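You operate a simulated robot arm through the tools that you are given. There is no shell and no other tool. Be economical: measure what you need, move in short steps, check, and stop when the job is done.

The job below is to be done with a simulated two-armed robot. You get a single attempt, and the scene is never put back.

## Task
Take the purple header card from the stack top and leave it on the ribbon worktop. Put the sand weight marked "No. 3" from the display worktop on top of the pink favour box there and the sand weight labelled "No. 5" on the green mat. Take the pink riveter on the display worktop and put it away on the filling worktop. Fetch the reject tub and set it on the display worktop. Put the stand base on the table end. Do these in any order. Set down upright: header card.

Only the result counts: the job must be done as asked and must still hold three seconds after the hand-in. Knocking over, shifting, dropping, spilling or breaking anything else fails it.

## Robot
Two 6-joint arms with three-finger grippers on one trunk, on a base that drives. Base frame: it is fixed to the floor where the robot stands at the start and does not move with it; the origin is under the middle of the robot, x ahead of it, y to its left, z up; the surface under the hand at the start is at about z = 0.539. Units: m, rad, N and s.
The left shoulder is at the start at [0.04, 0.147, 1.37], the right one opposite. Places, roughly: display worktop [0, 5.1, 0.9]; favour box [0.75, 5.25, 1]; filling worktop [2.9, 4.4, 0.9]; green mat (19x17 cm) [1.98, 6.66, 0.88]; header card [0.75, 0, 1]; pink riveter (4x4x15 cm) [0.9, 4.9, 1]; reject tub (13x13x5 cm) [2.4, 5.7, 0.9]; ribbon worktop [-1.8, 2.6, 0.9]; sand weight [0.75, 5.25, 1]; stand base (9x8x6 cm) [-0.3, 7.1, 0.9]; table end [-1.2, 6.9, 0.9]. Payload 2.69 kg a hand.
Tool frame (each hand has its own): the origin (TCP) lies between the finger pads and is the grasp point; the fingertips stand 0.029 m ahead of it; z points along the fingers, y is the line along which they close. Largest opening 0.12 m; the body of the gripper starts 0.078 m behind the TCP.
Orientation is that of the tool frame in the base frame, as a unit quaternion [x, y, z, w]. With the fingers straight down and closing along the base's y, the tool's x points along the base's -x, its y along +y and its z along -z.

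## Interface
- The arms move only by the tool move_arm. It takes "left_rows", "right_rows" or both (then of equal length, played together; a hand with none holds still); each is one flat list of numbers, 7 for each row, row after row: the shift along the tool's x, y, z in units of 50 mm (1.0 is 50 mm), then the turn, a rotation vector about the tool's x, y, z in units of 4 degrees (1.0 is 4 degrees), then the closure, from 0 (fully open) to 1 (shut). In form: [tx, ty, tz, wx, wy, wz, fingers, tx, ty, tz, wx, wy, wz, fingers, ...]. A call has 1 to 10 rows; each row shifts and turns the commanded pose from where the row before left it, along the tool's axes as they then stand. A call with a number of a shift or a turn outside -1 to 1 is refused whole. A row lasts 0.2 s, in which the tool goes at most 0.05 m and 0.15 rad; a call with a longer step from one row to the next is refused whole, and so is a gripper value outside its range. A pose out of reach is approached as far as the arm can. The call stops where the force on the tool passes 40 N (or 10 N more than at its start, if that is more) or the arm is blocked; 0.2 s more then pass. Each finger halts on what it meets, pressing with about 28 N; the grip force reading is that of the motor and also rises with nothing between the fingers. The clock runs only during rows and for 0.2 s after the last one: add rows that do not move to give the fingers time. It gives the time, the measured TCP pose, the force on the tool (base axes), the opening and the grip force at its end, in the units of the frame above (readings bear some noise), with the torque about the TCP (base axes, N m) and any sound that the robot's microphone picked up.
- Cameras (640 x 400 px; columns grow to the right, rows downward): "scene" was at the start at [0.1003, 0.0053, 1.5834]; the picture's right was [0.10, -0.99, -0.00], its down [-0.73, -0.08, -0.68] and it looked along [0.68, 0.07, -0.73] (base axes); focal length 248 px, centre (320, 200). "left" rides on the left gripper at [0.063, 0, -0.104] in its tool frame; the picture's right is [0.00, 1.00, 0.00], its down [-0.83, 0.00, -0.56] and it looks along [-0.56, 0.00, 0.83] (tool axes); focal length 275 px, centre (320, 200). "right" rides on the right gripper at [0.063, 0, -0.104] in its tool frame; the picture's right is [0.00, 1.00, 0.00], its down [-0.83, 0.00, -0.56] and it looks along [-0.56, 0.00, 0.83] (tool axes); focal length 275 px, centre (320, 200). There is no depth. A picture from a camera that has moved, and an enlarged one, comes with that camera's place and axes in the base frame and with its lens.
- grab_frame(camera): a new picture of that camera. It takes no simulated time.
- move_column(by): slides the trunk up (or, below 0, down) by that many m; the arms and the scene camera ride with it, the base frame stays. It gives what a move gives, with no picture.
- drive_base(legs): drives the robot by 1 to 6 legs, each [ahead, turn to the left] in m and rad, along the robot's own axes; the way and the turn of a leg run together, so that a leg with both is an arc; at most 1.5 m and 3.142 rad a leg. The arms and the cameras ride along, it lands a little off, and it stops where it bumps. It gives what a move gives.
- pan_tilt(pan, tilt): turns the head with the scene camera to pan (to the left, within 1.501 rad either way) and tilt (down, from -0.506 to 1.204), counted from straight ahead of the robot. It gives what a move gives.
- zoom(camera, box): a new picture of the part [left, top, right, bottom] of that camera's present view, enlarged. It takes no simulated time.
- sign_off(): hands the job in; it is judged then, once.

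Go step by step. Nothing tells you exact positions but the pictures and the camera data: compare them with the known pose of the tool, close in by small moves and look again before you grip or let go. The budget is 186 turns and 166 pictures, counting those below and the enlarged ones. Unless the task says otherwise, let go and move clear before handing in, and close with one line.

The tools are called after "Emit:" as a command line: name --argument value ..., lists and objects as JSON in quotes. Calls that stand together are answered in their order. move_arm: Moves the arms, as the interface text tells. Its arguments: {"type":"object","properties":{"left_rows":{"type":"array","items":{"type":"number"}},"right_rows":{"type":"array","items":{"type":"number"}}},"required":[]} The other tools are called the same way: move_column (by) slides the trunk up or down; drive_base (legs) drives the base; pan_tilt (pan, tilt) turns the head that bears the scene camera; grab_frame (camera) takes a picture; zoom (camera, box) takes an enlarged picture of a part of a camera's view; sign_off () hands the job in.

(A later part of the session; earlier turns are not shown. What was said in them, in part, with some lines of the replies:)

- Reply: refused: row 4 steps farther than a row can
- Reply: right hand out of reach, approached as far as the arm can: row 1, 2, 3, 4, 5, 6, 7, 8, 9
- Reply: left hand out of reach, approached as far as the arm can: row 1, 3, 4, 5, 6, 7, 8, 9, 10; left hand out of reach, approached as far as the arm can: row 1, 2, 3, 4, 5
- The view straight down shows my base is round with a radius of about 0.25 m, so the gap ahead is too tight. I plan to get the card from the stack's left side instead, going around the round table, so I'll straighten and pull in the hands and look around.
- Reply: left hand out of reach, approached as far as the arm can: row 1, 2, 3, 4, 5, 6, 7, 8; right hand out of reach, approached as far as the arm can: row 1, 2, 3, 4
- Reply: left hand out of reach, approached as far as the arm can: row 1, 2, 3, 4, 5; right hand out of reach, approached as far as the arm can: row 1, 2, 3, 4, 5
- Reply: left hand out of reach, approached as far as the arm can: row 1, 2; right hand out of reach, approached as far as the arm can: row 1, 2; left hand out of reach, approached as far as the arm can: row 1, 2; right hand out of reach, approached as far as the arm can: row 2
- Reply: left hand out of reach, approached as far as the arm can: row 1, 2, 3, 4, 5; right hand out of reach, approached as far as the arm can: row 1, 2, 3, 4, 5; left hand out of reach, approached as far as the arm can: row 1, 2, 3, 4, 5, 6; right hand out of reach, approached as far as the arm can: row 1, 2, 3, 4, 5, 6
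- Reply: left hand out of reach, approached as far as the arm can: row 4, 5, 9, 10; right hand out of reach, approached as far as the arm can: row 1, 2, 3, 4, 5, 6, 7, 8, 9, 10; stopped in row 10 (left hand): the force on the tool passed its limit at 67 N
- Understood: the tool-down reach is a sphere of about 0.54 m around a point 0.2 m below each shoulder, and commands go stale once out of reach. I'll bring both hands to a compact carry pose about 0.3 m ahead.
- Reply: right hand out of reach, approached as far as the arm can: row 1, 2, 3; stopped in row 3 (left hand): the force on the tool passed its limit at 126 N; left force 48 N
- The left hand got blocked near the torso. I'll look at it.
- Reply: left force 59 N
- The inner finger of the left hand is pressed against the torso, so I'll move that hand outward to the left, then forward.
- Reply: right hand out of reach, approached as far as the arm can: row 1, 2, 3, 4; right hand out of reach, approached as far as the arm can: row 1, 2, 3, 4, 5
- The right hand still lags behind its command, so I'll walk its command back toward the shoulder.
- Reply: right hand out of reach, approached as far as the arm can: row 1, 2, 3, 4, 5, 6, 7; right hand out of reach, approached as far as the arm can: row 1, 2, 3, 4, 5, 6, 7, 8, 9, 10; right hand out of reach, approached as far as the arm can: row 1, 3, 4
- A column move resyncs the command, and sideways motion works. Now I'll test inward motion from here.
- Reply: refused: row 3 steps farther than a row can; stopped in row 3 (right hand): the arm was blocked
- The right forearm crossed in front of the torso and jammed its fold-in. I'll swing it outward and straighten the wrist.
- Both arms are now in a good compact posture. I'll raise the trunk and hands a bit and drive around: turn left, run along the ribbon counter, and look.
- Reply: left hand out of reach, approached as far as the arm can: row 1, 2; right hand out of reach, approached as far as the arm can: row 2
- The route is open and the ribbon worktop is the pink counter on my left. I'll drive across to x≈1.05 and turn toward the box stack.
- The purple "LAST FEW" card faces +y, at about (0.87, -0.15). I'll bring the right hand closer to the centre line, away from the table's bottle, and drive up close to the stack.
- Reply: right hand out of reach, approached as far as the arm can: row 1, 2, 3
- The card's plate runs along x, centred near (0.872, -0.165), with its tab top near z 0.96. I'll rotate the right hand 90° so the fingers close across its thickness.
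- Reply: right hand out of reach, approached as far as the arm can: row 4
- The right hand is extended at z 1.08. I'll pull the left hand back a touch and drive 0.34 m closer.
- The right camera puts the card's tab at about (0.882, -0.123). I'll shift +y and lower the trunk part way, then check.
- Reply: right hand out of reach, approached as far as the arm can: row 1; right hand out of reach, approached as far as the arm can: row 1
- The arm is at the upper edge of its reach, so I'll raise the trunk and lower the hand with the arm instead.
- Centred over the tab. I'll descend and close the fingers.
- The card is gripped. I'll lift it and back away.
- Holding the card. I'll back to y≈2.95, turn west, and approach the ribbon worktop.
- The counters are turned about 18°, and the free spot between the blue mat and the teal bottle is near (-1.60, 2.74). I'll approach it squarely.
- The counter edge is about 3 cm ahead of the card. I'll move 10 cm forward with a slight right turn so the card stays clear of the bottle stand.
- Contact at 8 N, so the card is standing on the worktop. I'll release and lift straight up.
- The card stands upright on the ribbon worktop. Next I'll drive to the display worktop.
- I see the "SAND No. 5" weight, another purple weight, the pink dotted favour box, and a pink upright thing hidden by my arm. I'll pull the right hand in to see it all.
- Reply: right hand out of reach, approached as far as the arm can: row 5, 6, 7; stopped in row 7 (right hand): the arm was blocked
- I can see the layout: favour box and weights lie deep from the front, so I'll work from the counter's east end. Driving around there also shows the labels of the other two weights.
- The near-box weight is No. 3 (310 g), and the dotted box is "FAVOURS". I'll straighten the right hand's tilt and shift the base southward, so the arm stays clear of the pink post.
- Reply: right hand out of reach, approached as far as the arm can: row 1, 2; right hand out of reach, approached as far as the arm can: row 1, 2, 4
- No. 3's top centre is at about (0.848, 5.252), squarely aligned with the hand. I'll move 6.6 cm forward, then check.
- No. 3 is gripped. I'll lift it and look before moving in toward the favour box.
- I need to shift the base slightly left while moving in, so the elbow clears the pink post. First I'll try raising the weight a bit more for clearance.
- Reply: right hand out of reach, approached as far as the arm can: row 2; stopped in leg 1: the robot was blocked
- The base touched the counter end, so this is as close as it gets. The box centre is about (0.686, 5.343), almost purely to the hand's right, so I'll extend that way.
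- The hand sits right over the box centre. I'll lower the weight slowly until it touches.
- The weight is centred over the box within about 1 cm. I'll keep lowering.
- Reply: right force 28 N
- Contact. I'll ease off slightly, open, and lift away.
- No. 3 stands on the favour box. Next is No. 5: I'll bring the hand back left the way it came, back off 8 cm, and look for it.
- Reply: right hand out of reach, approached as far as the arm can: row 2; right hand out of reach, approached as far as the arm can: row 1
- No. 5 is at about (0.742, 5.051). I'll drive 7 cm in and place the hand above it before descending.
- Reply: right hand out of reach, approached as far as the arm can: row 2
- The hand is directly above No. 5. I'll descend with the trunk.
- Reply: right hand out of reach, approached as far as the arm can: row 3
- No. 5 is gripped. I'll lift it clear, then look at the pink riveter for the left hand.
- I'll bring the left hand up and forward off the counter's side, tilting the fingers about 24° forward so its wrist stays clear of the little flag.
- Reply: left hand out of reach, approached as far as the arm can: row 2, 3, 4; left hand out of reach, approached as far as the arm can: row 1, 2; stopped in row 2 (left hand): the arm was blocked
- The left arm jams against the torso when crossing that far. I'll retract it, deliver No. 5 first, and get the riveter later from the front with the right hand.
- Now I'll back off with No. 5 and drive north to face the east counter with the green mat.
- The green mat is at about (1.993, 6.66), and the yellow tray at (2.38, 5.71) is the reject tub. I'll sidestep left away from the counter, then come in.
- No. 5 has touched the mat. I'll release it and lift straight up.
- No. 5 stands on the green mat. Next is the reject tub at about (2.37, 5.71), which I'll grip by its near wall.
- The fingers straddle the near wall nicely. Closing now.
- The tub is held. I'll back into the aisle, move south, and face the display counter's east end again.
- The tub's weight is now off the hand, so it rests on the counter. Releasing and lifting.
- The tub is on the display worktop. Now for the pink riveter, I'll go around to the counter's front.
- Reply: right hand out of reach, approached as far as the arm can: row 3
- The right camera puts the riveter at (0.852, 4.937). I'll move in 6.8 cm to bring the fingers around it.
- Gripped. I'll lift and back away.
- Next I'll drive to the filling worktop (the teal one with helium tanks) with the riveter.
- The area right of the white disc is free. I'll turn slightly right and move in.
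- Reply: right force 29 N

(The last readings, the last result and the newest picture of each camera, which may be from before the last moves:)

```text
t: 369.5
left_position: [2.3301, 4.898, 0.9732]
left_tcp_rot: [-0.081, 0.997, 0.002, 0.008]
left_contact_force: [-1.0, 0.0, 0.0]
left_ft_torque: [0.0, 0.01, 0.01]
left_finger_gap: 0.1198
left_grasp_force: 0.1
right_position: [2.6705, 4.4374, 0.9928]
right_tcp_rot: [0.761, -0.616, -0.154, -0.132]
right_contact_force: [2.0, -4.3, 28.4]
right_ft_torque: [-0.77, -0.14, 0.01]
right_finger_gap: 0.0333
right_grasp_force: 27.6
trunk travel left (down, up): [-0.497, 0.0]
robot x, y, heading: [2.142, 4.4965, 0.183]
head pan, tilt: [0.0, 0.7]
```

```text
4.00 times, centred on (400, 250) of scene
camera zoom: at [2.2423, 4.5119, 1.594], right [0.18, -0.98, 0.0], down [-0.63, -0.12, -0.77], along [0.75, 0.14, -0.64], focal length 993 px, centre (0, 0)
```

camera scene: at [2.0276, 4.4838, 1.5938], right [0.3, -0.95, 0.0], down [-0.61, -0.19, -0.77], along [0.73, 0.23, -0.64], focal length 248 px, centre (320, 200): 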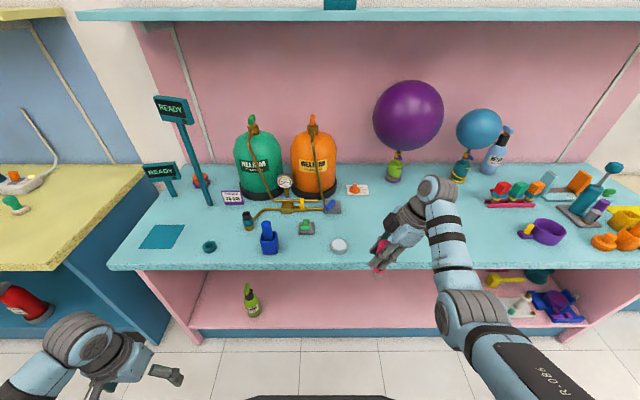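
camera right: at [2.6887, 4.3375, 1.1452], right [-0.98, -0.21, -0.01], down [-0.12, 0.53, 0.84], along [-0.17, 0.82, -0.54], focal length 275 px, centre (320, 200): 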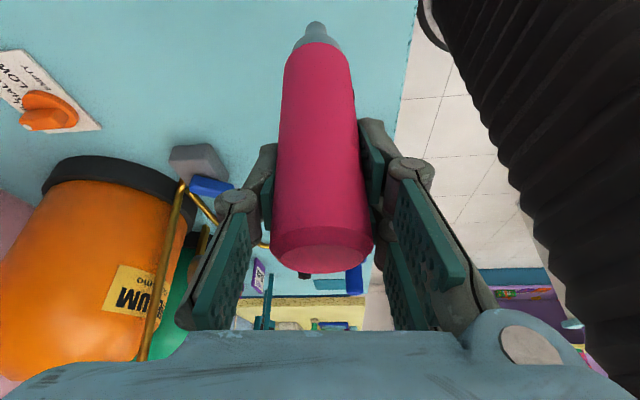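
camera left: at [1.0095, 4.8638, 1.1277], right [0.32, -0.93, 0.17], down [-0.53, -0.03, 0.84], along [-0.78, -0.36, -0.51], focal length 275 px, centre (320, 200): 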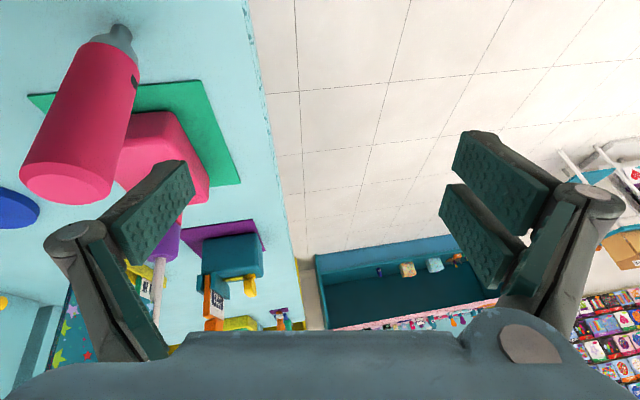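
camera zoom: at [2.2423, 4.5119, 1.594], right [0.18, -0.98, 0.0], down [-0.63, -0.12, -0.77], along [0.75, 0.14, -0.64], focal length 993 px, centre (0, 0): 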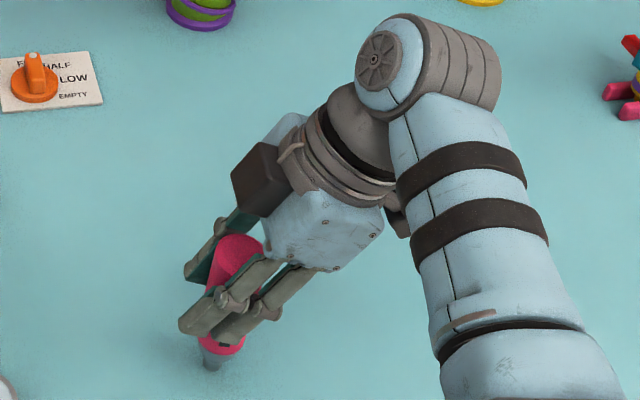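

Contact. I'll ease off 2 mm, open gently, and withdraw upward.

Emit:
move_arm --right_rows '[-0.02, 0, -0.045, 0, 0, 0, 1, 0, 0, 0, 0, 0, 0, 0.9, 0, 0, 0, 0, 0, 0, 0.6, 0, 0, 0, 0, 0, 0, 0.3, 0, 0, 0, 0, 0, 0, 0.2]'

Emit:
grab_frame --camera "right"

```text
t: 370.7
left_position: [2.3327, 4.8982, 0.9724]
left_tcp_rot: [-0.082, 0.997, 0.002, 0.007]
left_contact_force: [0.1, -0.1, 0.9]
left_ft_torque: [0.0, 0.01, 0.01]
left_finger_gap: 0.12
left_grasp_force: 0.0
right_position: [2.6703, 4.4363, 0.9921]
right_tcp_rot: [0.76, -0.617, -0.158, -0.13]
right_contact_force: [0.3, -0.3, 0.8]
right_ft_torque: [0.0, -0.01, 0.0]
right_finger_gap: 0.0963
right_grasp_force: 0.4
trunk travel left (down, up): [-0.497, 0.0]
robot x, y, heading: [2.1413, 4.4952, 0.188]
head pan, tilt: [0.0, 0.7]
```

```text
44 pictures are left
camera right: at [2.6921, 4.3374, 1.0636], right [-0.98, -0.21, 0.0], down [-0.12, 0.53, 0.84], along [-0.18, 0.82, -0.54], focal length 275 px, centre (320, 200)
```

right: 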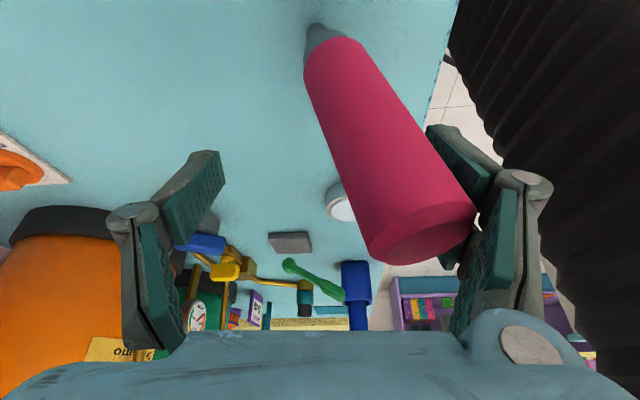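

The riveter is leaning on the near finger, so I'll close again right away to recover it.

Emit:
move_arm --right_rows '[0, 0, 0, 0, 0, 0, 0.4, 0, 0, 0, 0, 0, 0, 0.6, 0, 0, 0, 0, 0, 0, 0.8, 0, 0, 0, 0, 0, 0, 1, 0, 0, 0, 0, 0, 0, 1]'

Emit:
grab_frame --camera "right"

Emit:
zoom --camera "scene" --box '[340, 200, 460, 300]'

```text
t: 371.9
left_position: [2.333, 4.8977, 0.9719]
left_tcp_rot: [-0.081, 0.997, 0.001, 0.007]
left_contact_force: [-0.3, -0.2, -0.9]
left_ft_torque: [-0.01, 0.0, -0.02]
left_finger_gap: 0.12
left_grasp_force: 0.0
right_position: [2.6701, 4.4365, 0.9911]
right_tcp_rot: [0.76, -0.617, -0.158, -0.129]
right_contact_force: [-1.0, -1.2, 1.5]
right_ft_torque: [-0.07, 0.1, -0.03]
right_finger_gap: 0.0334
right_grasp_force: 27.7
trunk travel left (down, up): [-0.497, 0.0]
robot x, y, heading: [2.144, 4.4936, 0.184]
head pan, tilt: [0.0, 0.7]
```

```text
43 pictures are left
camera right: at [2.6922, 4.3373, 1.0637], right [-0.98, -0.21, 0.0], down [-0.12, 0.53, 0.84], along [-0.18, 0.82, -0.54], focal length 275 px, centre (320, 200)
```

right: 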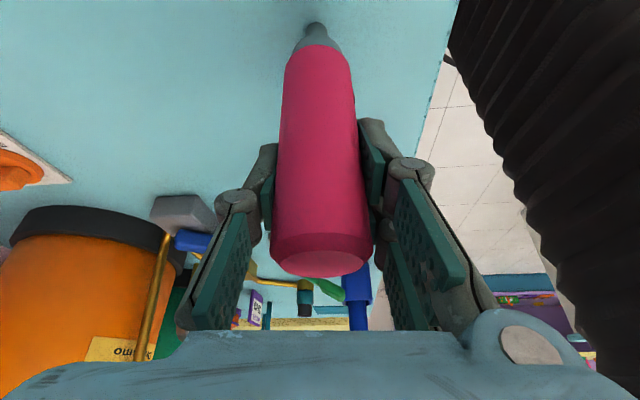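

```text
4.00 times, centred on (400, 250) of scene
camera zoom: at [2.2469, 4.5122, 1.5935], right [0.18, -0.98, 0.0], down [-0.63, -0.12, -0.77], along [0.75, 0.14, -0.64], focal length 993 px, centre (0, 0)
```

zoom: 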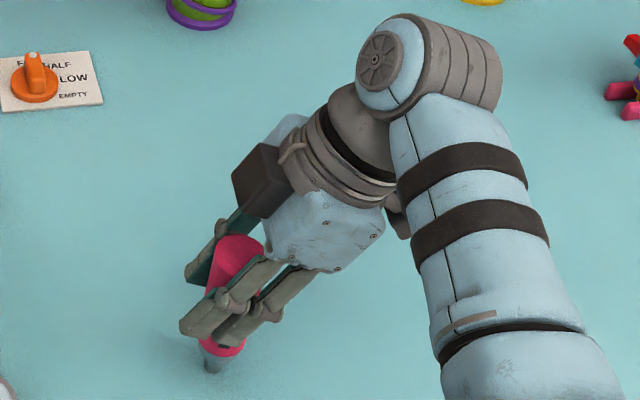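

Recovered and upright in light contact with the worktop. This time I'll open very gradually.

Emit:
move_arm --right_rows '[0, 0, 0, 0, 0, 0, 0.8, 0, 0, 0, 0, 0, 0, 0.75, 0, 0, 0, 0, 0, 0, 0.73, 0, 0, 0, 0, 0, 0, 0.72, 0, 0, 0, 0, 0, 0, 0.715, 0, 0, 0, 0, 0, 0, 0.71, 0, 0, 0, 0, 0, 0, 0.705, 0, 0, 0, 0, 0, 0, 0.7, 0, 0, 0, 0, 0, 0, 0.69, 0, 0, 0, 0, 0, 0, 0.68]'

Emit:
grab_frame --camera "right"

```text
t: 374.1
left_position: [2.3335, 4.8985, 0.9728]
left_tcp_rot: [-0.081, 0.997, 0.001, 0.007]
left_contact_force: [-0.3, 0.7, 0.2]
left_ft_torque: [0.02, -0.03, 0.01]
left_finger_gap: 0.12
left_grasp_force: 0.0
right_position: [2.6716, 4.4364, 0.9905]
right_tcp_rot: [0.76, -0.617, -0.158, -0.128]
right_contact_force: [0.5, 0.2, 0.0]
right_ft_torque: [-0.01, -0.03, -0.02]
right_finger_gap: 0.0384
right_grasp_force: 0.0
trunk travel left (down, up): [-0.497, 0.0]
robot x, y, heading: [2.1474, 4.4911, 0.187]
head pan, tilt: [0.0, 0.7]
```

```text
41 pictures are left
camera right: at [2.6926, 4.3374, 1.0636], right [-0.98, -0.21, 0.0], down [-0.12, 0.53, 0.84], along [-0.18, 0.82, -0.54], focal length 275 px, centre (320, 200)
```

right: 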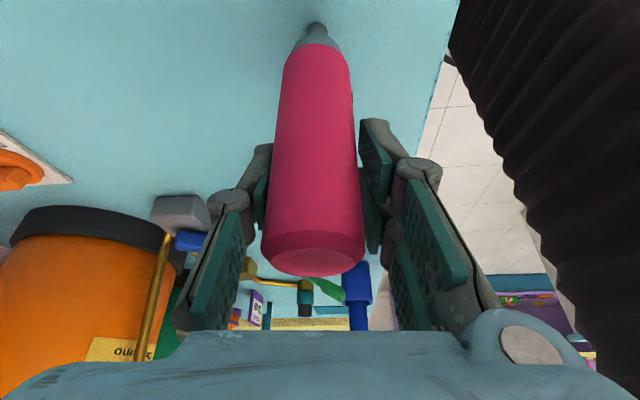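

Emit:
move_arm --right_rows '[0, 0, 0, 0, 0, 0, 0.67, 0, 0, 0, 0, 0, 0, 0.66, 0, 0, 0, 0, 0, 0, 0.65, 0, 0, 0, 0, 0, 0, 0.64]'

Emit:
grab_frame --camera "right"

```text
t: 375.1
left_position: [2.3335, 4.8989, 0.9721]
left_tcp_rot: [-0.081, 0.997, 0.001, 0.006]
left_contact_force: [-0.3, 0.1, 0.6]
left_ft_torque: [0.0, 0.01, 0.03]
left_finger_gap: 0.1199
left_grasp_force: 0.0
right_position: [2.672, 4.4359, 0.9915]
right_tcp_rot: [0.76, -0.617, -0.158, -0.129]
right_contact_force: [0.2, 0.0, -0.2]
right_ft_torque: [0.0, -0.02, 0.01]
right_finger_gap: 0.0432
right_grasp_force: 0.1
trunk travel left (down, up): [-0.497, 0.0]
robot x, y, heading: [2.1409, 4.4923, 0.182]
head pan, tilt: [0.0, 0.7]
```

```text
40 pictures are left
camera right: at [2.6926, 4.3374, 1.0636], right [-0.98, -0.21, 0.0], down [-0.12, 0.53, 0.84], along [-0.18, 0.82, -0.54], focal length 275 px, centre (320, 200)
```

right: 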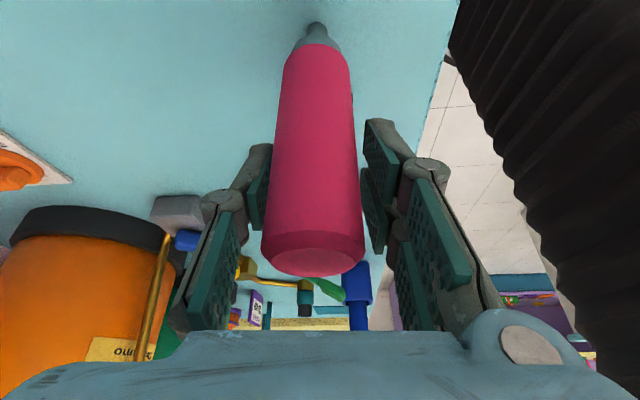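

It stands by itself now. I'll open further gradually, then check.

Emit:
move_arm --right_rows '[0, 0, 0, 0, 0, 0, 0.62, 0, 0, 0, 0, 0, 0, 0.59, 0, 0, 0, 0, 0, 0, 0.56, 0, 0, 0, 0, 0, 0, 0.52, 0, 0, 0, 0, 0, 0, 0.46, 0, 0, 0, 0, 0, 0, 0.38, 0, 0, 0, 0, 0, 0, 0.3, 0, 0, 0, 0, 0, 0, 0.2]'

Emit:
grab_frame --camera "right"

```text
t: 376.9
left_position: [2.3327, 4.8982, 0.9718]
left_tcp_rot: [-0.081, 0.997, 0.001, 0.006]
left_contact_force: [-0.1, 1.4, -0.2]
left_ft_torque: [0.02, 0.02, -0.01]
left_finger_gap: 0.1199
left_grasp_force: 0.0
right_position: [2.6711, 4.4364, 0.9917]
right_tcp_rot: [0.76, -0.617, -0.157, -0.129]
right_contact_force: [-0.9, -0.2, -0.3]
right_ft_torque: [0.01, 0.02, 0.02]
right_finger_gap: 0.096
right_grasp_force: 0.0
trunk travel left (down, up): [-0.497, 0.0]
robot x, y, heading: [2.1396, 4.4986, 0.181]
head pan, tilt: [0.0, 0.7]
```

```text
39 pictures are left
camera right: at [2.6926, 4.3374, 1.0636], right [-0.98, -0.21, 0.0], down [-0.12, 0.53, 0.84], along [-0.18, 0.82, -0.54], focal length 275 px, centre (320, 200)
```

right: 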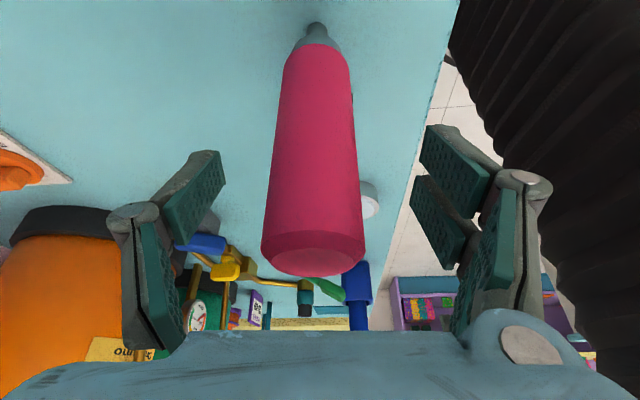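

The riveter is standing free. I'll withdraw straight up and back off.

Emit:
move_arm --right_rows '[-0.2, 0, -0.45, 0, 0, 0, 0, -0.2, 0, -0.45, 0, 0, 0, 0, -0.2, 0, -0.45, 0, 0, 0, 0, -0.05, 0, -0.1, 0, 0, 0, 0]'

Emit:
drive_base --legs '[[-0.35, 0]]'

Emit:
grab_frame --camera "scene"

```text
t: 377.9
left_position: [2.3323, 4.8985, 0.972]
left_tcp_rot: [-0.081, 0.997, 0.0, 0.007]
left_contact_force: [-0.9, -0.1, 0.1]
left_ft_torque: [0.0, -0.03, 0.0]
left_finger_gap: 0.1198
left_grasp_force: 0.1
right_position: [2.6704, 4.4361, 1.0711]
right_tcp_rot: [0.76, -0.617, -0.158, -0.129]
right_contact_force: [-1.1, -0.1, -0.2]
right_ft_torque: [-0.02, 0.0, 0.05]
right_finger_gap: 0.12
right_grasp_force: 0.0
trunk travel left (down, up): [-0.497, 0.0]
robot x, y, heading: [2.1459, 4.4944, 0.182]
head pan, tilt: [0.0, 0.7]
```

```text
t: 380.1
left_position: [1.9988, 4.8358, 0.9717]
left_tcp_rot: [-0.079, 0.997, 0.001, 0.006]
left_contact_force: [0.4, -0.8, -0.3]
left_ft_torque: [-0.01, 0.03, 0.01]
left_finger_gap: 0.1199
left_grasp_force: 0.0
right_position: [2.3351, 4.3731, 1.0701]
right_tcp_rot: [0.759, -0.618, -0.159, -0.127]
right_contact_force: [0.7, -1.5, -0.1]
right_ft_torque: [0.01, -0.02, 0.01]
right_finger_gap: 0.1199
right_grasp_force: 0.0
trunk travel left (down, up): [-0.497, 0.0]
robot x, y, heading: [1.8037, 4.4327, 0.176]
head pan, tilt: [0.0, 0.7]
```

```text
38 pictures are left
camera scene: at [1.9127, 4.4506, 1.5931], right [0.18, -0.98, 0.0], down [-0.64, -0.11, -0.76], along [0.75, 0.14, -0.65], focal length 248 px, centre (320, 200)
```

scene: 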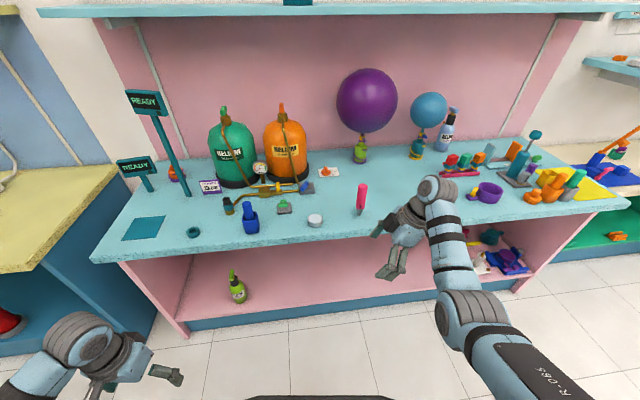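

The riveter stands on the filling worktop. Last item is the stand base on the north counter; I'll drive around there and look.

Emit:
drive_base --legs '[[0, 1.484], [1.124, 0], [0, 0.351], [0.94, 0], [0, 0.6]]'

Emit:
pan_tilt --pan 0 --tilt 0.55

Emit:
grab_frame --camera "scene"

```text
t: 396.6
left_position: [0.987, 6.29, 0.973]
left_tcp_rot: [0.95, -0.311, -0.008, 0.0]
left_contact_force: [0.0, -0.1, -0.4]
left_ft_torque: [-0.01, 0.02, -0.03]
left_finger_gap: 0.12
left_grasp_force: 0.1
right_position: [1.0802, 6.8541, 1.0704]
right_tcp_rot: [0.864, 0.461, -0.181, 0.095]
right_contact_force: [-0.2, 0.5, -0.3]
right_ft_torque: [-0.03, 0.01, -0.02]
right_finger_gap: 0.1201
right_grasp_force: 0.0
trunk travel left (down, up): [-0.497, 0.0]
robot x, y, heading: [1.4074, 6.4332, 2.529]
head pan, tilt: [0.0, 0.7]
```

```text
t: 397.4
left_position: [0.9862, 6.2908, 0.9734]
left_tcp_rot: [0.95, -0.313, -0.007, -0.002]
left_contact_force: [-1.1, 0.0, 0.1]
left_ft_torque: [-0.01, 0.0, -0.01]
left_finger_gap: 0.1199
left_grasp_force: 0.1
right_position: [1.0794, 6.8542, 1.0705]
right_tcp_rot: [0.863, 0.462, -0.18, 0.095]
right_contact_force: [-0.3, 0.6, -0.7]
right_ft_torque: [-0.01, -0.01, -0.01]
right_finger_gap: 0.1199
right_grasp_force: 0.1
trunk travel left (down, up): [-0.497, 0.0]
robot x, y, heading: [1.4071, 6.4362, 2.532]
head pan, tilt: [0.0, 0.55]
```

```text
37 pictures are left
camera scene: at [1.3173, 6.496, 1.6065], right [0.58, 0.82, 0.0], down [0.43, -0.3, -0.85], along [-0.7, 0.49, -0.52], focal length 248 px, centre (320, 200)
```

scene: 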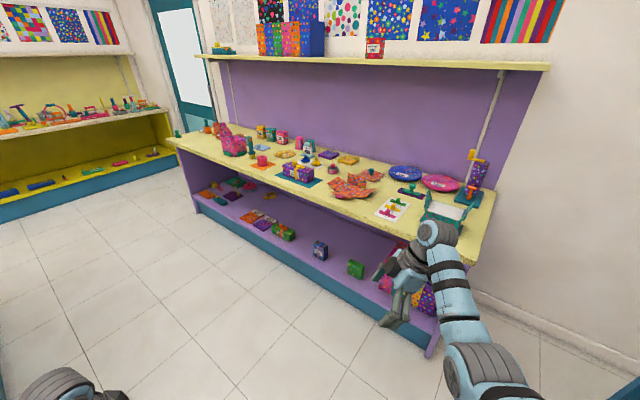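

Emit:
zoom --camera "scene" --box '[160, 100, 420, 240]'

```text
2.46 times, centred on (290, 170) of scene
camera zoom: at [1.3173, 6.496, 1.6065], right [0.58, 0.82, 0.0], down [0.43, -0.3, -0.85], along [-0.7, 0.49, -0.52], focal length 611 px, centre (394, 274)
```

zoom: 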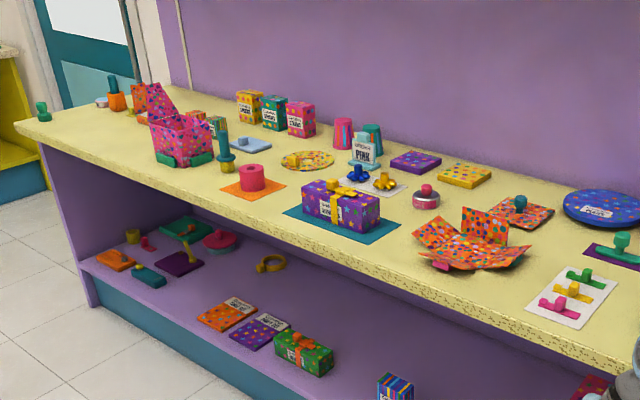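

The pink stand base sits on an orange mat at about (-0.33, 7.13), and the table end is the left end of this counter. I'll untilt the hand and drive over there.

Emit:
move_arm --right_rows '[0, 0, 0.1, 0, 1, 0, 0, 0, 0, 0.1, 0, 1, 0, 0, 0, 0, 0.1, 0, 1, 0, 0, 0, 0, 0.1, 0, 1, 0, 0, 0, 0, 0.1, 0, 1, 0, 0, 0, 0, 0, 0, 1, 0, 0]'

Emit:
drive_base --legs '[[0, 0.649], [0.85, 0], [0.8, 0], [0, -1.311]]'

Emit:
pan_tilt --pan 0 --tilt 0.7

Emit:
grab_frame --camera "scene"

```text
t: 398.8
left_position: [0.9841, 6.2893, 0.9718]
left_tcp_rot: [0.95, -0.311, -0.006, -0.002]
left_contact_force: [0.0, 0.0, 0.6]
left_ft_torque: [0.02, 0.0, -0.02]
left_finger_gap: 0.1198
left_grasp_force: 0.0
right_position: [1.0764, 6.8483, 1.0464]
right_tcp_rot: [0.882, 0.471, 0.004, -0.003]
right_contact_force: [0.4, 0.0, 0.4]
right_ft_torque: [0.01, 0.01, 0.02]
right_finger_gap: 0.1201
right_grasp_force: 0.0
trunk travel left (down, up): [-0.497, 0.0]
robot x, y, heading: [1.4041, 6.4379, 2.533]
head pan, tilt: [0.0, 0.55]
```

```text
t: 412.0
left_position: [-0.6343, 6.5108, 0.9722]
left_tcp_rot: [0.799, -0.601, -0.006, -0.004]
left_contact_force: [0.7, 0.5, 0.3]
left_ft_torque: [-0.03, -0.02, 0.01]
left_finger_gap: 0.1202
left_grasp_force: 0.0
right_position: [-0.2206, 6.8997, 1.0474]
right_tcp_rot: [0.987, 0.163, 0.003, -0.002]
right_contact_force: [-0.8, -0.6, -0.3]
right_ft_torque: [-0.02, 0.0, -0.02]
right_finger_gap: 0.1199
right_grasp_force: 0.2
trunk travel left (down, up): [-0.497, 0.0]
robot x, y, heading: [-0.2095, 6.3701, 1.874]
head pan, tilt: [0.0, 0.55]
```

```text
t: 412.7
left_position: [-0.6321, 6.5107, 0.9731]
left_tcp_rot: [0.799, -0.601, -0.006, -0.004]
left_contact_force: [-0.1, 0.4, 0.0]
left_ft_torque: [0.02, -0.02, -0.01]
left_finger_gap: 0.12
left_grasp_force: 0.1
right_position: [-0.2206, 6.8994, 1.0472]
right_tcp_rot: [0.987, 0.163, 0.004, -0.001]
right_contact_force: [-0.1, -0.6, 0.0]
right_ft_torque: [-0.02, 0.01, -0.01]
right_finger_gap: 0.12
right_grasp_force: 0.1
trunk travel left (down, up): [-0.497, 0.0]
robot x, y, heading: [-0.2127, 6.37, 1.869]
head pan, tilt: [0.0, 0.7]
```

```text
35 pictures are left
camera scene: at [-0.242, 6.4677, 1.5935], right [0.95, 0.3, 0.0], down [0.19, -0.61, -0.77], along [-0.23, 0.73, -0.64], focal length 248 px, centre (320, 200)
```

scene: 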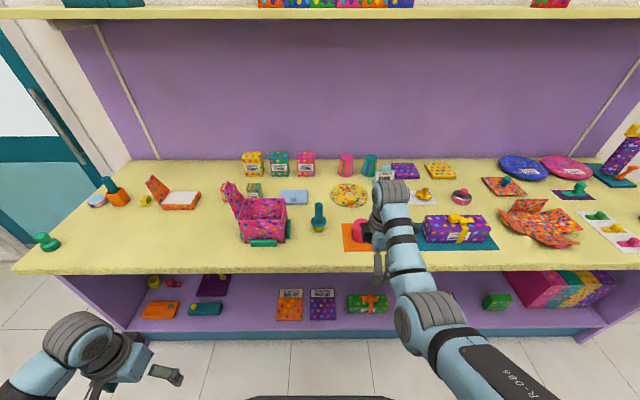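

Emit:
zoom --camera "scene" --box '[20, 160, 400, 290]'

Emit:
grab_frame --camera "right"

```text
1.68 times, centred on (210, 225) of scene
camera zoom: at [-0.242, 6.4677, 1.5935], right [0.95, 0.3, 0.0], down [0.19, -0.61, -0.77], along [-0.23, 0.73, -0.64], focal length 418 px, centre (505, 158)
```

zoom: 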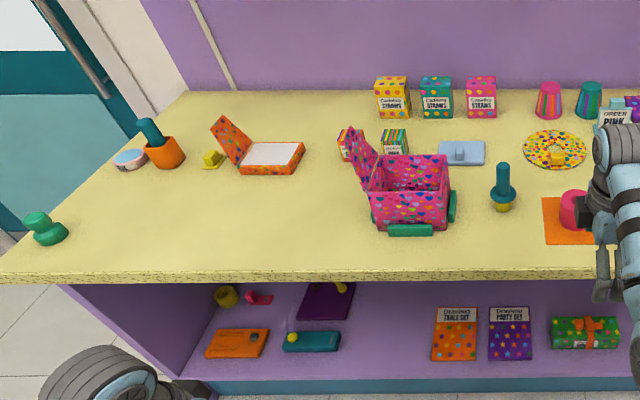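

```text
33 pictures are left
camera right: at [-0.1619, 6.918, 1.1539], right [0.33, -0.95, 0.0], down [-0.79, -0.27, 0.55], along [-0.52, -0.18, -0.84], focal length 275 px, centre (320, 200)
```

right: 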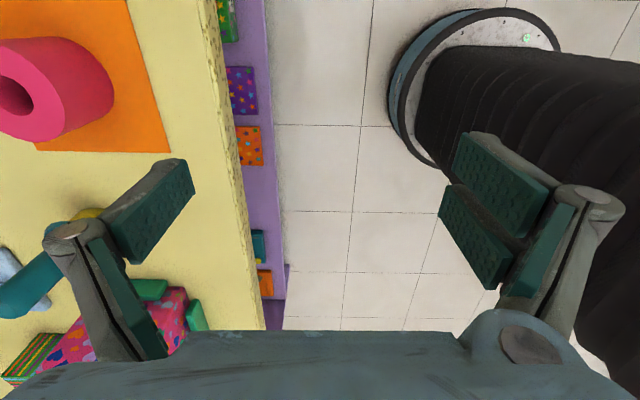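

Emit:
drive_base --legs '[[0.16, 0]]'

Emit:
grab_frame --camera "right"

```text
t: 414.1
left_position: [-0.6806, 6.6621, 0.9736]
left_tcp_rot: [0.799, -0.601, -0.008, -0.005]
left_contact_force: [-0.6, -0.2, -0.1]
left_ft_torque: [0.05, 0.04, -0.03]
left_finger_gap: 0.12
left_grasp_force: 0.1
right_position: [-0.2694, 7.0502, 1.0487]
right_tcp_rot: [0.987, 0.163, 0.004, -0.004]
right_contact_force: [-0.1, 0.0, -0.1]
right_ft_torque: [0.01, 0.06, 0.03]
right_finger_gap: 0.12
right_grasp_force: 0.1
trunk travel left (down, up): [-0.497, 0.0]
robot x, y, heading: [-0.2586, 6.5244, 1.874]
head pan, tilt: [0.0, 0.7]
```

```text
32 pictures are left
camera right: at [-0.2101, 7.0689, 1.1557], right [0.33, -0.94, -0.01], down [-0.79, -0.28, 0.55], along [-0.52, -0.18, -0.84], focal length 275 px, centre (320, 200)
```

right: 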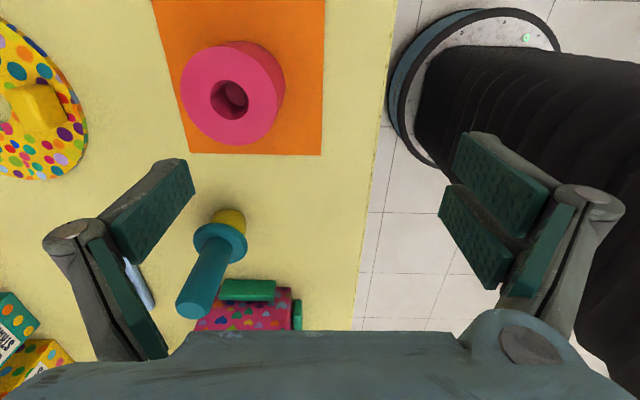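

Emit:
drive_base --legs '[[0.072, 0]]'

Emit:
move_arm --right_rows '[0.16, 0, 0.7, 0, 0, 0, 0, 0, 0, 0.8, 0, 0, 0, 0]'

Emit:
grab_frame --camera "right"

```text
t: 415.2
left_position: [-0.7, 6.7229, 0.9752]
left_tcp_rot: [0.8, -0.6, -0.011, -0.006]
left_contact_force: [0.2, -0.5, 1.1]
left_ft_torque: [0.11, -0.02, 0.03]
left_finger_gap: 0.12
left_grasp_force: 0.0
right_position: [-0.2889, 7.1113, 1.0532]
right_tcp_rot: [0.986, 0.164, 0.004, -0.008]
right_contact_force: [0.1, -1.5, -0.6]
right_ft_torque: [0.05, 0.02, 0.0]
right_finger_gap: 0.12
right_grasp_force: 0.0
trunk travel left (down, up): [-0.497, 0.0]
robot x, y, heading: [-0.2833, 6.5914, 1.875]
head pan, tilt: [0.0, 0.7]
```

```text
t: 415.8
left_position: [-0.7028, 6.7322, 0.972]
left_tcp_rot: [0.8, -0.6, -0.007, -0.003]
left_contact_force: [0.6, -0.5, 0.4]
left_ft_torque: [0.0, 0.02, 0.04]
left_finger_gap: 0.1202
left_grasp_force: 0.2
right_position: [-0.2823, 7.1247, 0.9732]
right_tcp_rot: [0.986, 0.165, 0.003, -0.002]
right_contact_force: [-0.3, -0.7, 0.8]
right_ft_torque: [0.01, 0.03, 0.02]
right_finger_gap: 0.12
right_grasp_force: 0.1
trunk travel left (down, up): [-0.497, 0.0]
robot x, y, heading: [-0.2793, 6.5918, 1.876]
head pan, tilt: [0.0, 0.7]
```

```text
31 pictures are left
camera right: at [-0.2235, 7.1433, 1.0791], right [0.33, -0.94, 0.0], down [-0.79, -0.28, 0.55], along [-0.52, -0.18, -0.84], focal length 275 px, centre (320, 200)
```

right: 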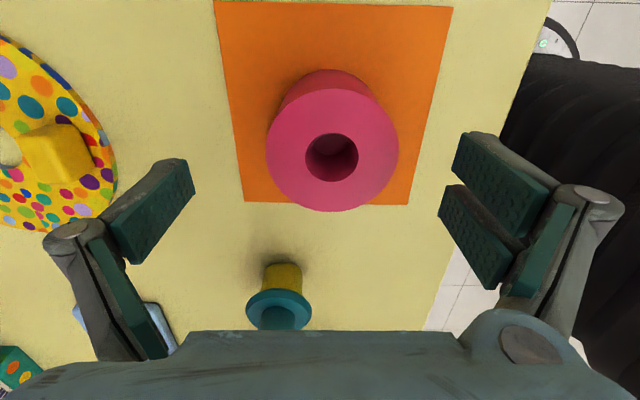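

Emit:
move_arm --right_rows '[0, 0.18, 0.4, 0, 0, 0, 0, 0, 0, 0.6, 0, 0, 0, 0, 0, 0, 0.3, 0, 0, 0, 0]'

Emit:
grab_frame --camera "right"

```text
t: 416.6
left_position: [-0.704, 6.7327, 0.9725]
left_tcp_rot: [0.799, -0.601, -0.007, -0.003]
left_contact_force: [-0.2, 0.1, 0.5]
left_ft_torque: [0.0, -0.01, 0.01]
left_finger_gap: 0.1202
left_grasp_force: 0.3
right_position: [-0.2805, 7.1167, 0.9073]
right_tcp_rot: [0.987, 0.163, 0.004, -0.002]
right_contact_force: [0.1, -0.2, -0.6]
right_ft_torque: [0.01, 0.02, 0.01]
right_finger_gap: 0.1201
right_grasp_force: 0.1
trunk travel left (down, up): [-0.497, 0.0]
robot x, y, heading: [-0.2792, 6.5899, 1.878]
head pan, tilt: [0.0, 0.7]
```

```text
30 pictures are left
camera right: at [-0.2212, 7.1353, 1.0145], right [0.33, -0.94, 0.0], down [-0.79, -0.28, 0.55], along [-0.52, -0.18, -0.84], focal length 275 px, centre (320, 200)
```

right: 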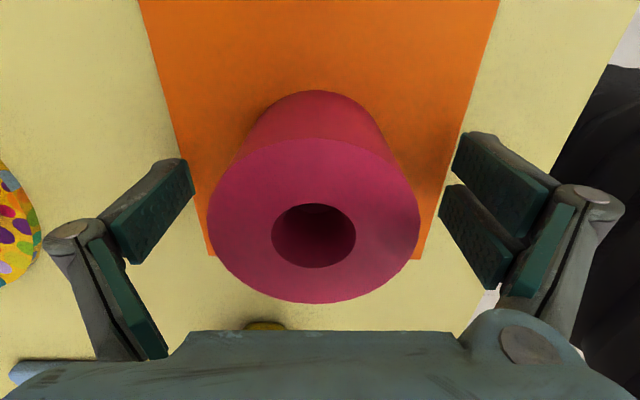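

Emit:
move_arm --right_rows '[-0.24, -0.05, 0.05, 0, 0, 0, 0, 0, 0, 0, 0, 0, 0, 0.3, 0, 0, 0, 0, 0, 0, 1, 0, 0, 0, 0, 0, 0, 1, 0, 0, 0, 0, 0, 0, 1]'

Emit:
move_arm --right_rows '[0, 0, -0.4, 0, 0, 0, 1, 0, 0, -1, 0, 0, 0, 1, 0, 0, -1, 0, 0, 0, 1]'

Emit:
grab_frame --camera "right"

Emit:
zoom --camera "scene" --box '[240, 160, 480, 310]'

```text
t: 417.8
left_position: [-0.7023, 6.7269, 0.9751]
left_tcp_rot: [0.8, -0.6, -0.008, -0.005]
left_contact_force: [0.7, -0.1, -0.2]
left_ft_torque: [-0.01, -0.02, 0.03]
left_finger_gap: 0.1197
left_grasp_force: 0.0
right_position: [-0.2917, 7.1098, 0.9089]
right_tcp_rot: [0.986, 0.164, 0.004, -0.004]
right_contact_force: [5.9, -16.6, 23.7]
right_ft_torque: [-1.59, -0.03, 0.31]
right_finger_gap: 0.0693
right_grasp_force: 28.4
trunk travel left (down, up): [-0.497, 0.0]
robot x, y, heading: [-0.2789, 6.5931, 1.869]
head pan, tilt: [0.0, 0.7]
```

```text
t: 418.6
left_position: [-0.7026, 6.7312, 0.973]
left_tcp_rot: [0.8, -0.6, -0.007, -0.004]
left_contact_force: [-0.1, 0.7, 0.2]
left_ft_torque: [0.02, 0.0, -0.04]
left_finger_gap: 0.1199
left_grasp_force: 0.0
right_position: [-0.2949, 7.1123, 1.0254]
right_tcp_rot: [0.986, 0.165, 0.004, -0.002]
right_contact_force: [-0.3, -0.2, -2.2]
right_ft_torque: [0.01, 0.08, -0.01]
right_finger_gap: 0.0692
right_grasp_force: 27.6
trunk travel left (down, up): [-0.497, 0.0]
robot x, y, heading: [-0.2772, 6.5926, 1.873]
head pan, tilt: [0.0, 0.7]
```

```text
29 pictures are left
camera right: at [-0.2349, 7.1311, 1.1316], right [0.33, -0.94, 0.0], down [-0.79, -0.28, 0.55], along [-0.52, -0.18, -0.84], focal length 275 px, centre (320, 200)
```

right: 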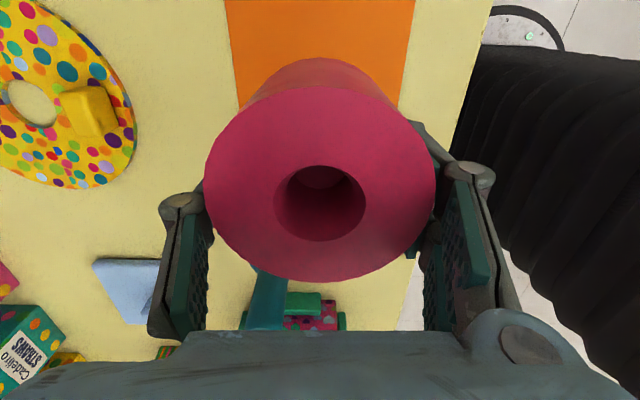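

```text
2.67 times, centred on (360, 235) of scene
camera zoom: at [-0.3116, 6.688, 1.5936], right [0.95, 0.3, 0.0], down [0.19, -0.61, -0.77], along [-0.23, 0.73, -0.64], focal length 662 px, centre (213, 107)
```

zoom: 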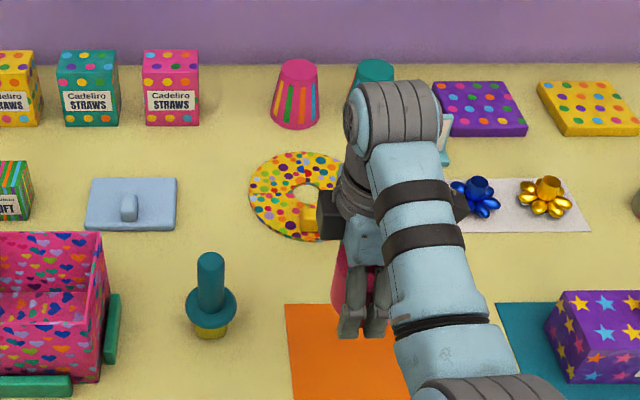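

The stand base is held. I'll back off, move west along the counter and come in at the free table end near (-1.2, 6.9).

Emit:
drive_base --legs '[[-0.25, 0], [0, 1.498], [0.93, 0], [0, -1.498]]'

Emit:
grab_frame --camera "scene"

```text
t: 432.1
left_position: [-1.5375, 6.2615, 0.9723]
left_tcp_rot: [0.812, -0.584, -0.007, -0.003]
left_contact_force: [-0.1, 0.0, 0.2]
left_ft_torque: [0.0, 0.02, 0.01]
left_finger_gap: 0.1201
left_grasp_force: 0.1
right_position: [-1.1436, 6.6597, 1.0236]
right_tcp_rot: [0.983, 0.184, 0.004, -0.002]
right_contact_force: [-1.0, 0.7, -3.1]
right_ft_torque: [0.01, 0.02, -0.01]
right_finger_gap: 0.069
right_grasp_force: 28.3
trunk travel left (down, up): [-0.497, 0.0]
robot x, y, heading: [-1.1102, 6.134, 1.911]
head pan, tilt: [0.0, 0.7]
```

```text
27 pictures are left
camera scene: at [-1.1446, 6.2348, 1.5934], right [0.94, 0.34, 0.0], down [0.22, -0.61, -0.76], along [-0.26, 0.72, -0.64], focal length 248 px, centre (320, 200)
```

scene: 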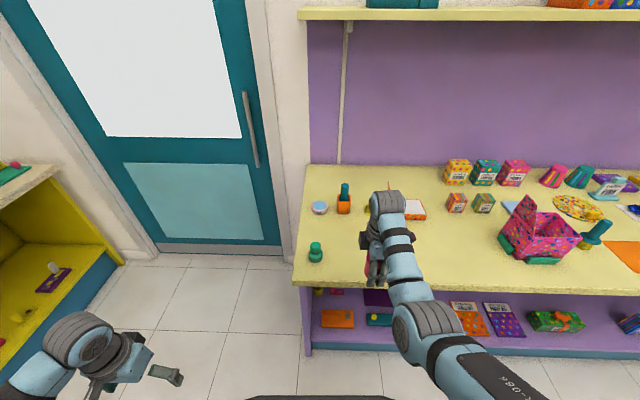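

Emit:
drive_base --legs '[[0.2, 0]]'

Emit:
move_arm --right_rows '[0, 0, 0.9, 0, 0, 0, 1, 0, 0, 0.7, 0, 0, 0, 1]'

Emit:
grab_frame --camera "right"

Emit:
zoom --camera "scene" --box '[260, 160, 500, 330]'

```text
t: 433.7
left_position: [-1.6035, 6.4472, 0.974]
left_tcp_rot: [0.812, -0.584, -0.009, -0.003]
left_contact_force: [0.3, -1.2, -0.1]
left_ft_torque: [0.04, 0.04, 0.01]
left_finger_gap: 0.1198
left_grasp_force: 0.1
right_position: [-1.2107, 6.8449, 1.026]
right_tcp_rot: [0.983, 0.184, 0.002, -0.003]
right_contact_force: [0.1, -0.6, -3.6]
right_ft_torque: [0.01, 0.03, -0.04]
right_finger_gap: 0.0693
right_grasp_force: 28.2
trunk travel left (down, up): [-0.497, 0.0]
robot x, y, heading: [-1.1802, 6.3282, 1.913]
head pan, tilt: [0.0, 0.7]
```

```text
t: 434.3
left_position: [-1.604, 6.4488, 0.9722]
left_tcp_rot: [0.811, -0.585, -0.007, -0.003]
left_contact_force: [-0.3, 0.3, 0.1]
left_ft_torque: [0.05, 0.01, -0.02]
left_finger_gap: 0.12
left_grasp_force: 0.1
right_position: [-1.2099, 6.8482, 0.9437]
right_tcp_rot: [0.983, 0.184, 0.003, -0.002]
right_contact_force: [0.0, -0.1, -3.2]
right_ft_torque: [-0.02, 0.04, -0.02]
right_finger_gap: 0.0693
right_grasp_force: 28.1
trunk travel left (down, up): [-0.497, 0.0]
robot x, y, heading: [-1.1771, 6.3322, 1.917]
head pan, tilt: [0.0, 0.7]
```

```text
26 pictures are left
camera right: at [-1.1508, 6.869, 1.0501], right [0.37, -0.93, 0.0], down [-0.78, -0.31, 0.55], along [-0.51, -0.2, -0.83], focal length 275 px, centre (320, 200)
```

right: 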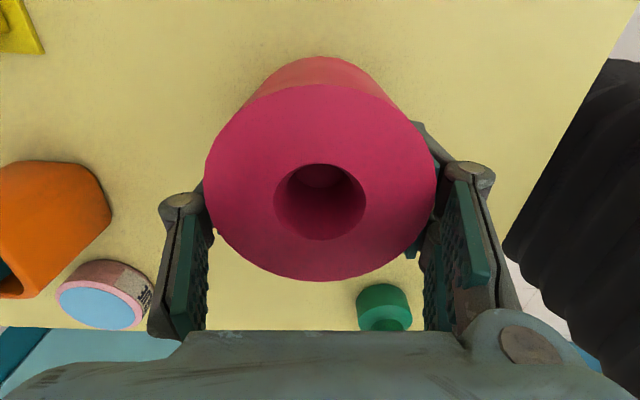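

```text
2.35 times, centred on (380, 245) of scene
camera zoom: at [-1.2115, 6.4233, 1.5935], right [0.94, 0.34, 0.0], down [0.22, -0.61, -0.77], along [-0.26, 0.72, -0.64], focal length 584 px, centre (179, 94)
```

zoom: 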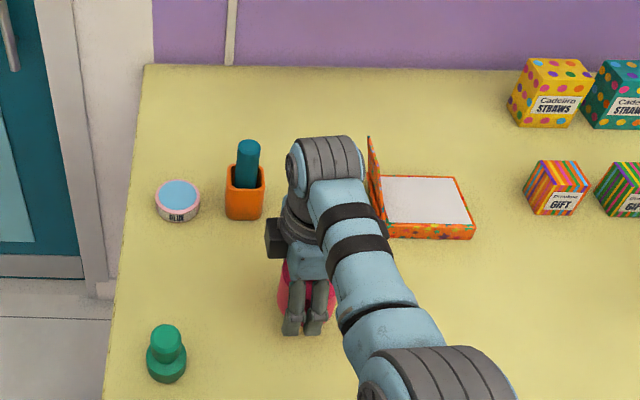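

Emit:
move_arm --right_rows '[0, 0, 0.4, 0, 0, 0, 1, 0, 0, 0.15, 0, 0, 0, 1]'

Emit:
move_arm --right_rows '[0, 0, 0.1, 0, 0, 0, 1]'

Emit:
move_arm --right_rows '[0, 0, 0.08, 0, 0, 0, 1]'

```text
t: 434.9
left_position: [-1.6042, 6.4498, 0.9726]
left_tcp_rot: [0.812, -0.584, -0.007, -0.002]
left_contact_force: [0.4, 0.5, 0.5]
left_ft_torque: [-0.01, -0.02, -0.02]
left_finger_gap: 0.1204
left_grasp_force: 0.1
right_position: [-1.2107, 6.8486, 0.9157]
right_tcp_rot: [0.983, 0.184, 0.003, -0.002]
right_contact_force: [0.2, -0.2, -3.3]
right_ft_torque: [-0.04, 0.03, -0.01]
right_finger_gap: 0.0692
right_grasp_force: 28.0
trunk travel left (down, up): [-0.497, 0.0]
robot x, y, heading: [-1.1766, 6.3279, 1.918]
head pan, tilt: [0.0, 0.7]
```

```text
t: 435.3
left_position: [-1.6045, 6.4509, 0.9725]
left_tcp_rot: [0.812, -0.583, -0.006, -0.004]
left_contact_force: [0.3, -0.5, 0.7]
left_ft_torque: [-0.01, -0.01, 0.02]
left_finger_gap: 0.1202
left_grasp_force: 0.0
right_position: [-1.211, 6.8485, 0.9112]
right_tcp_rot: [0.983, 0.184, 0.003, -0.001]
right_contact_force: [0.0, -0.5, -3.0]
right_ft_torque: [-0.02, 0.04, 0.01]
right_finger_gap: 0.0695
right_grasp_force: 28.2
trunk travel left (down, up): [-0.497, 0.0]
robot x, y, heading: [-1.1755, 6.3284, 1.911]
head pan, tilt: [0.0, 0.7]
```

```text
t: 435.7
left_position: [-1.6046, 6.4508, 0.9714]
left_tcp_rot: [0.812, -0.584, -0.007, -0.003]
left_contact_force: [-0.3, -1.2, -0.1]
left_ft_torque: [-0.02, 0.02, 0.03]
left_finger_gap: 0.1198
left_grasp_force: 0.1
right_position: [-1.2105, 6.8489, 0.9083]
right_tcp_rot: [0.983, 0.183, 0.003, -0.002]
right_contact_force: [-0.3, 0.2, -3.1]
right_ft_torque: [-0.02, 0.02, 0.02]
right_finger_gap: 0.0689
right_grasp_force: 28.0
trunk travel left (down, up): [-0.497, 0.0]
robot x, y, heading: [-1.1766, 6.3281, 1.916]
head pan, tilt: [0.0, 0.7]
```

Emit:
move_arm --right_rows '[0, 0, 0.06, 0, 0, 0, 1]'

Emit:
move_arm --right_rows '[0, 0, 0.06, 0, 0, 0, 1]'

Emit:
move_arm --right_rows '[0, 0, 0.05, 0, 0, 0, 1]'

```text
t: 436.1
left_position: [-1.6042, 6.4483, 0.9733]
left_tcp_rot: [0.812, -0.584, -0.007, -0.004]
left_contact_force: [-0.7, 0.2, 0.1]
left_ft_torque: [-0.01, 0.0, 0.03]
left_finger_gap: 0.1196
left_grasp_force: 0.1
right_position: [-1.2111, 6.8495, 0.9055]
right_tcp_rot: [0.983, 0.184, 0.004, -0.005]
right_contact_force: [-1.1, 2.9, 8.7]
right_ft_torque: [-0.34, -0.1, -0.02]
right_finger_gap: 0.069
right_grasp_force: 28.5
trunk travel left (down, up): [-0.497, 0.0]
robot x, y, heading: [-1.1773, 6.3278, 1.915]
head pan, tilt: [0.0, 0.7]
```

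```text
t: 436.5
left_position: [-1.6041, 6.4465, 0.9731]
left_tcp_rot: [0.812, -0.584, -0.008, -0.005]
left_contact_force: [0.4, -0.2, 0.6]
left_ft_torque: [0.0, -0.01, 0.04]
left_finger_gap: 0.12
left_grasp_force: 0.0
right_position: [-1.2104, 6.8473, 0.9052]
right_tcp_rot: [0.983, 0.184, 0.002, -0.005]
right_contact_force: [1.8, 4.5, 35.6]
right_ft_torque: [-0.8, -0.15, 0.14]
right_finger_gap: 0.0704
right_grasp_force: 27.7
trunk travel left (down, up): [-0.497, 0.0]
robot x, y, heading: [-1.1777, 6.3256, 1.916]
head pan, tilt: [0.0, 0.7]
```

```text
t: 436.8
left_position: [-1.6059, 6.4465, 0.9731]
left_tcp_rot: [0.811, -0.584, -0.008, -0.004]
left_contact_force: [0.2, 0.1, -0.4]
left_ft_torque: [-0.03, -0.02, 0.0]
left_finger_gap: 0.1199
left_grasp_force: 0.1
right_position: [-1.212, 6.8489, 0.9067]
right_tcp_rot: [0.983, 0.185, 0.003, -0.006]
right_contact_force: [4.0, -5.2, 34.1]
right_ft_torque: [-1.62, -0.16, 0.18]
right_finger_gap: 0.0695
right_grasp_force: 27.5
trunk travel left (down, up): [-0.497, 0.0]
robot x, y, heading: [-1.1776, 6.3307, 1.918]
head pan, tilt: [0.0, 0.7]
stopped in row 1 (right hand): the force on the tool passed its limit at 50 N (the readings are from after the stop); the commanded pose is now the measured one
```

The base is down firmly. I'll release gently, lift, and back off.

Emit:
move_arm --right_rows '[0, 0, -0.02, 0, 0, 0, 0.6, 0, 0, 0, 0, 0, 0, 0.4, 0, 0, 0, 0, 0, 0, 0.2, 0, 0, 0, 0, 0, 0, 0.1, 0, 0, -0.8, 0, 0, 0, 0.1, 0, 0, -1, 0, 0, 0, 0.1, 0, 0, -1, 0, 0, 0, 0.1]'

Emit:
drive_base --legs '[[-0.4, 0]]'

Emit:
grab_frame --camera "scene"

```text
t: 438.4
left_position: [-1.6046, 6.4498, 0.9727]
left_tcp_rot: [0.812, -0.584, -0.006, -0.004]
left_contact_force: [0.6, -0.2, 0.2]
left_ft_torque: [-0.01, 0.01, 0.03]
left_finger_gap: 0.1204
left_grasp_force: 0.0
right_position: [-1.2124, 6.8481, 1.0425]
right_tcp_rot: [0.983, 0.184, 0.004, -0.004]
right_contact_force: [-0.1, 1.2, -0.1]
right_ft_torque: [0.01, 0.0, 0.01]
right_finger_gap: 0.1083
right_grasp_force: 0.1
trunk travel left (down, up): [-0.497, 0.0]
robot x, y, heading: [-1.1785, 6.3319, 1.915]
head pan, tilt: [0.0, 0.7]
```

```text
t: 440.9
left_position: [-1.4702, 6.0759, 0.9711]
left_tcp_rot: [0.81, -0.586, -0.005, -0.003]
left_contact_force: [-0.7, 0.1, 0.2]
left_ft_torque: [-0.02, -0.03, 0.0]
left_finger_gap: 0.1197
left_grasp_force: 0.0
right_position: [-1.0749, 6.4723, 1.0406]
right_tcp_rot: [0.983, 0.182, 0.004, -0.002]
right_contact_force: [-0.9, 0.6, 0.6]
right_ft_torque: [-0.05, -0.03, 0.0]
right_finger_gap: 0.1081
right_grasp_force: 0.0
trunk travel left (down, up): [-0.497, 0.0]
robot x, y, heading: [-1.042, 5.9492, 1.911]
head pan, tilt: [0.0, 0.7]
```

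```text
24 pictures are left
camera scene: at [-1.0781, 6.0487, 1.5932], right [0.94, 0.33, 0.0], down [0.21, -0.61, -0.76], along [-0.25, 0.72, -0.65], focal length 248 px, centre (320, 200)
```

scene: 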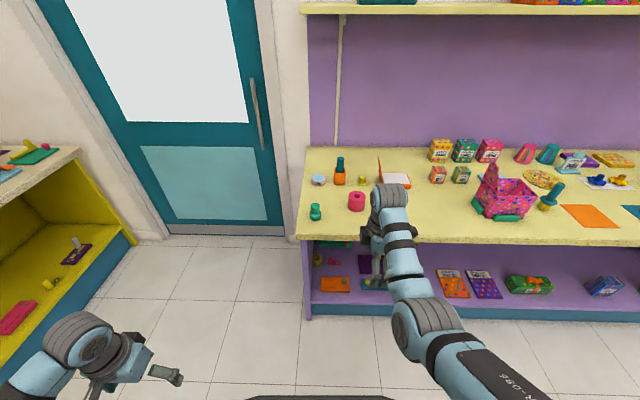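

The stand base rests at the table end. A quick check of the display worktop before handing in.

Emit:
drive_base --legs '[[0, -1.6]]'

Emit:
pan_tilt --pan -0.6 --tilt 0.45

Emit:
grab_frame --camera "scene"

```text
t: 445.3
left_position: [-0.8946, 6.3695, 0.9729]
left_tcp_rot: [-0.131, 0.991, 0.001, 0.007]
left_contact_force: [-0.5, 1.1, 0.1]
left_ft_torque: [0.0, 0.04, 0.03]
left_finger_gap: 0.1202
left_grasp_force: 0.1
right_position: [-0.5201, 5.9528, 1.0426]
right_tcp_rot: [0.808, -0.59, 0.005, -0.001]
right_contact_force: [-0.9, 0.3, 0.6]
right_ft_torque: [-0.01, -0.05, 0.0]
right_finger_gap: 0.1084
right_grasp_force: 0.0
trunk travel left (down, up): [-0.497, 0.0]
robot x, y, heading: [-1.0441, 5.9524, 0.282]
head pan, tilt: [0.0, 0.7]
```

```text
t: 446.3
left_position: [-0.8948, 6.3694, 0.9721]
left_tcp_rot: [-0.13, 0.991, 0.002, 0.007]
left_contact_force: [0.2, 0.7, 0.3]
left_ft_torque: [0.04, 0.0, 0.01]
left_finger_gap: 0.1198
left_grasp_force: 0.1
right_position: [-0.5193, 5.9525, 1.0429]
right_tcp_rot: [0.808, -0.59, 0.006, 0.0]
right_contact_force: [0.7, 0.2, 0.9]
right_ft_torque: [-0.01, 0.02, 0.03]
right_finger_gap: 0.1084
right_grasp_force: 0.1
trunk travel left (down, up): [-0.497, 0.0]
robot x, y, heading: [-1.0408, 5.946, 0.284]
head pan, tilt: [-0.6, 0.45]
```

```text
23 pictures are left
camera scene: at [-0.9349, 5.9237, 1.6156], right [-0.31, -0.95, 0.0], down [-0.41, 0.13, -0.9], along [0.86, -0.28, -0.44], focal length 248 px, centre (320, 200)
```

scene: 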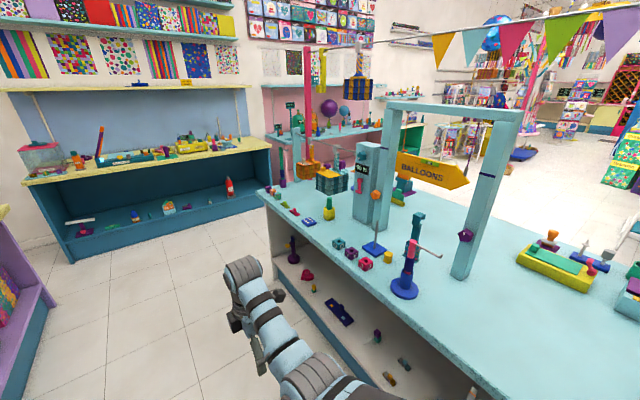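

Each item was checked standing in place after it was released, and nothing in this last view looks disturbed. Handing in.

Emit:
sign_off

```text
The job is handed in.
```

All six items were moved to where you asked, and I handed the job in. The header card stands upright on the ribbon worktop. After each release I checked that item by camera, but I could not see all of them again in the last view before handing in.
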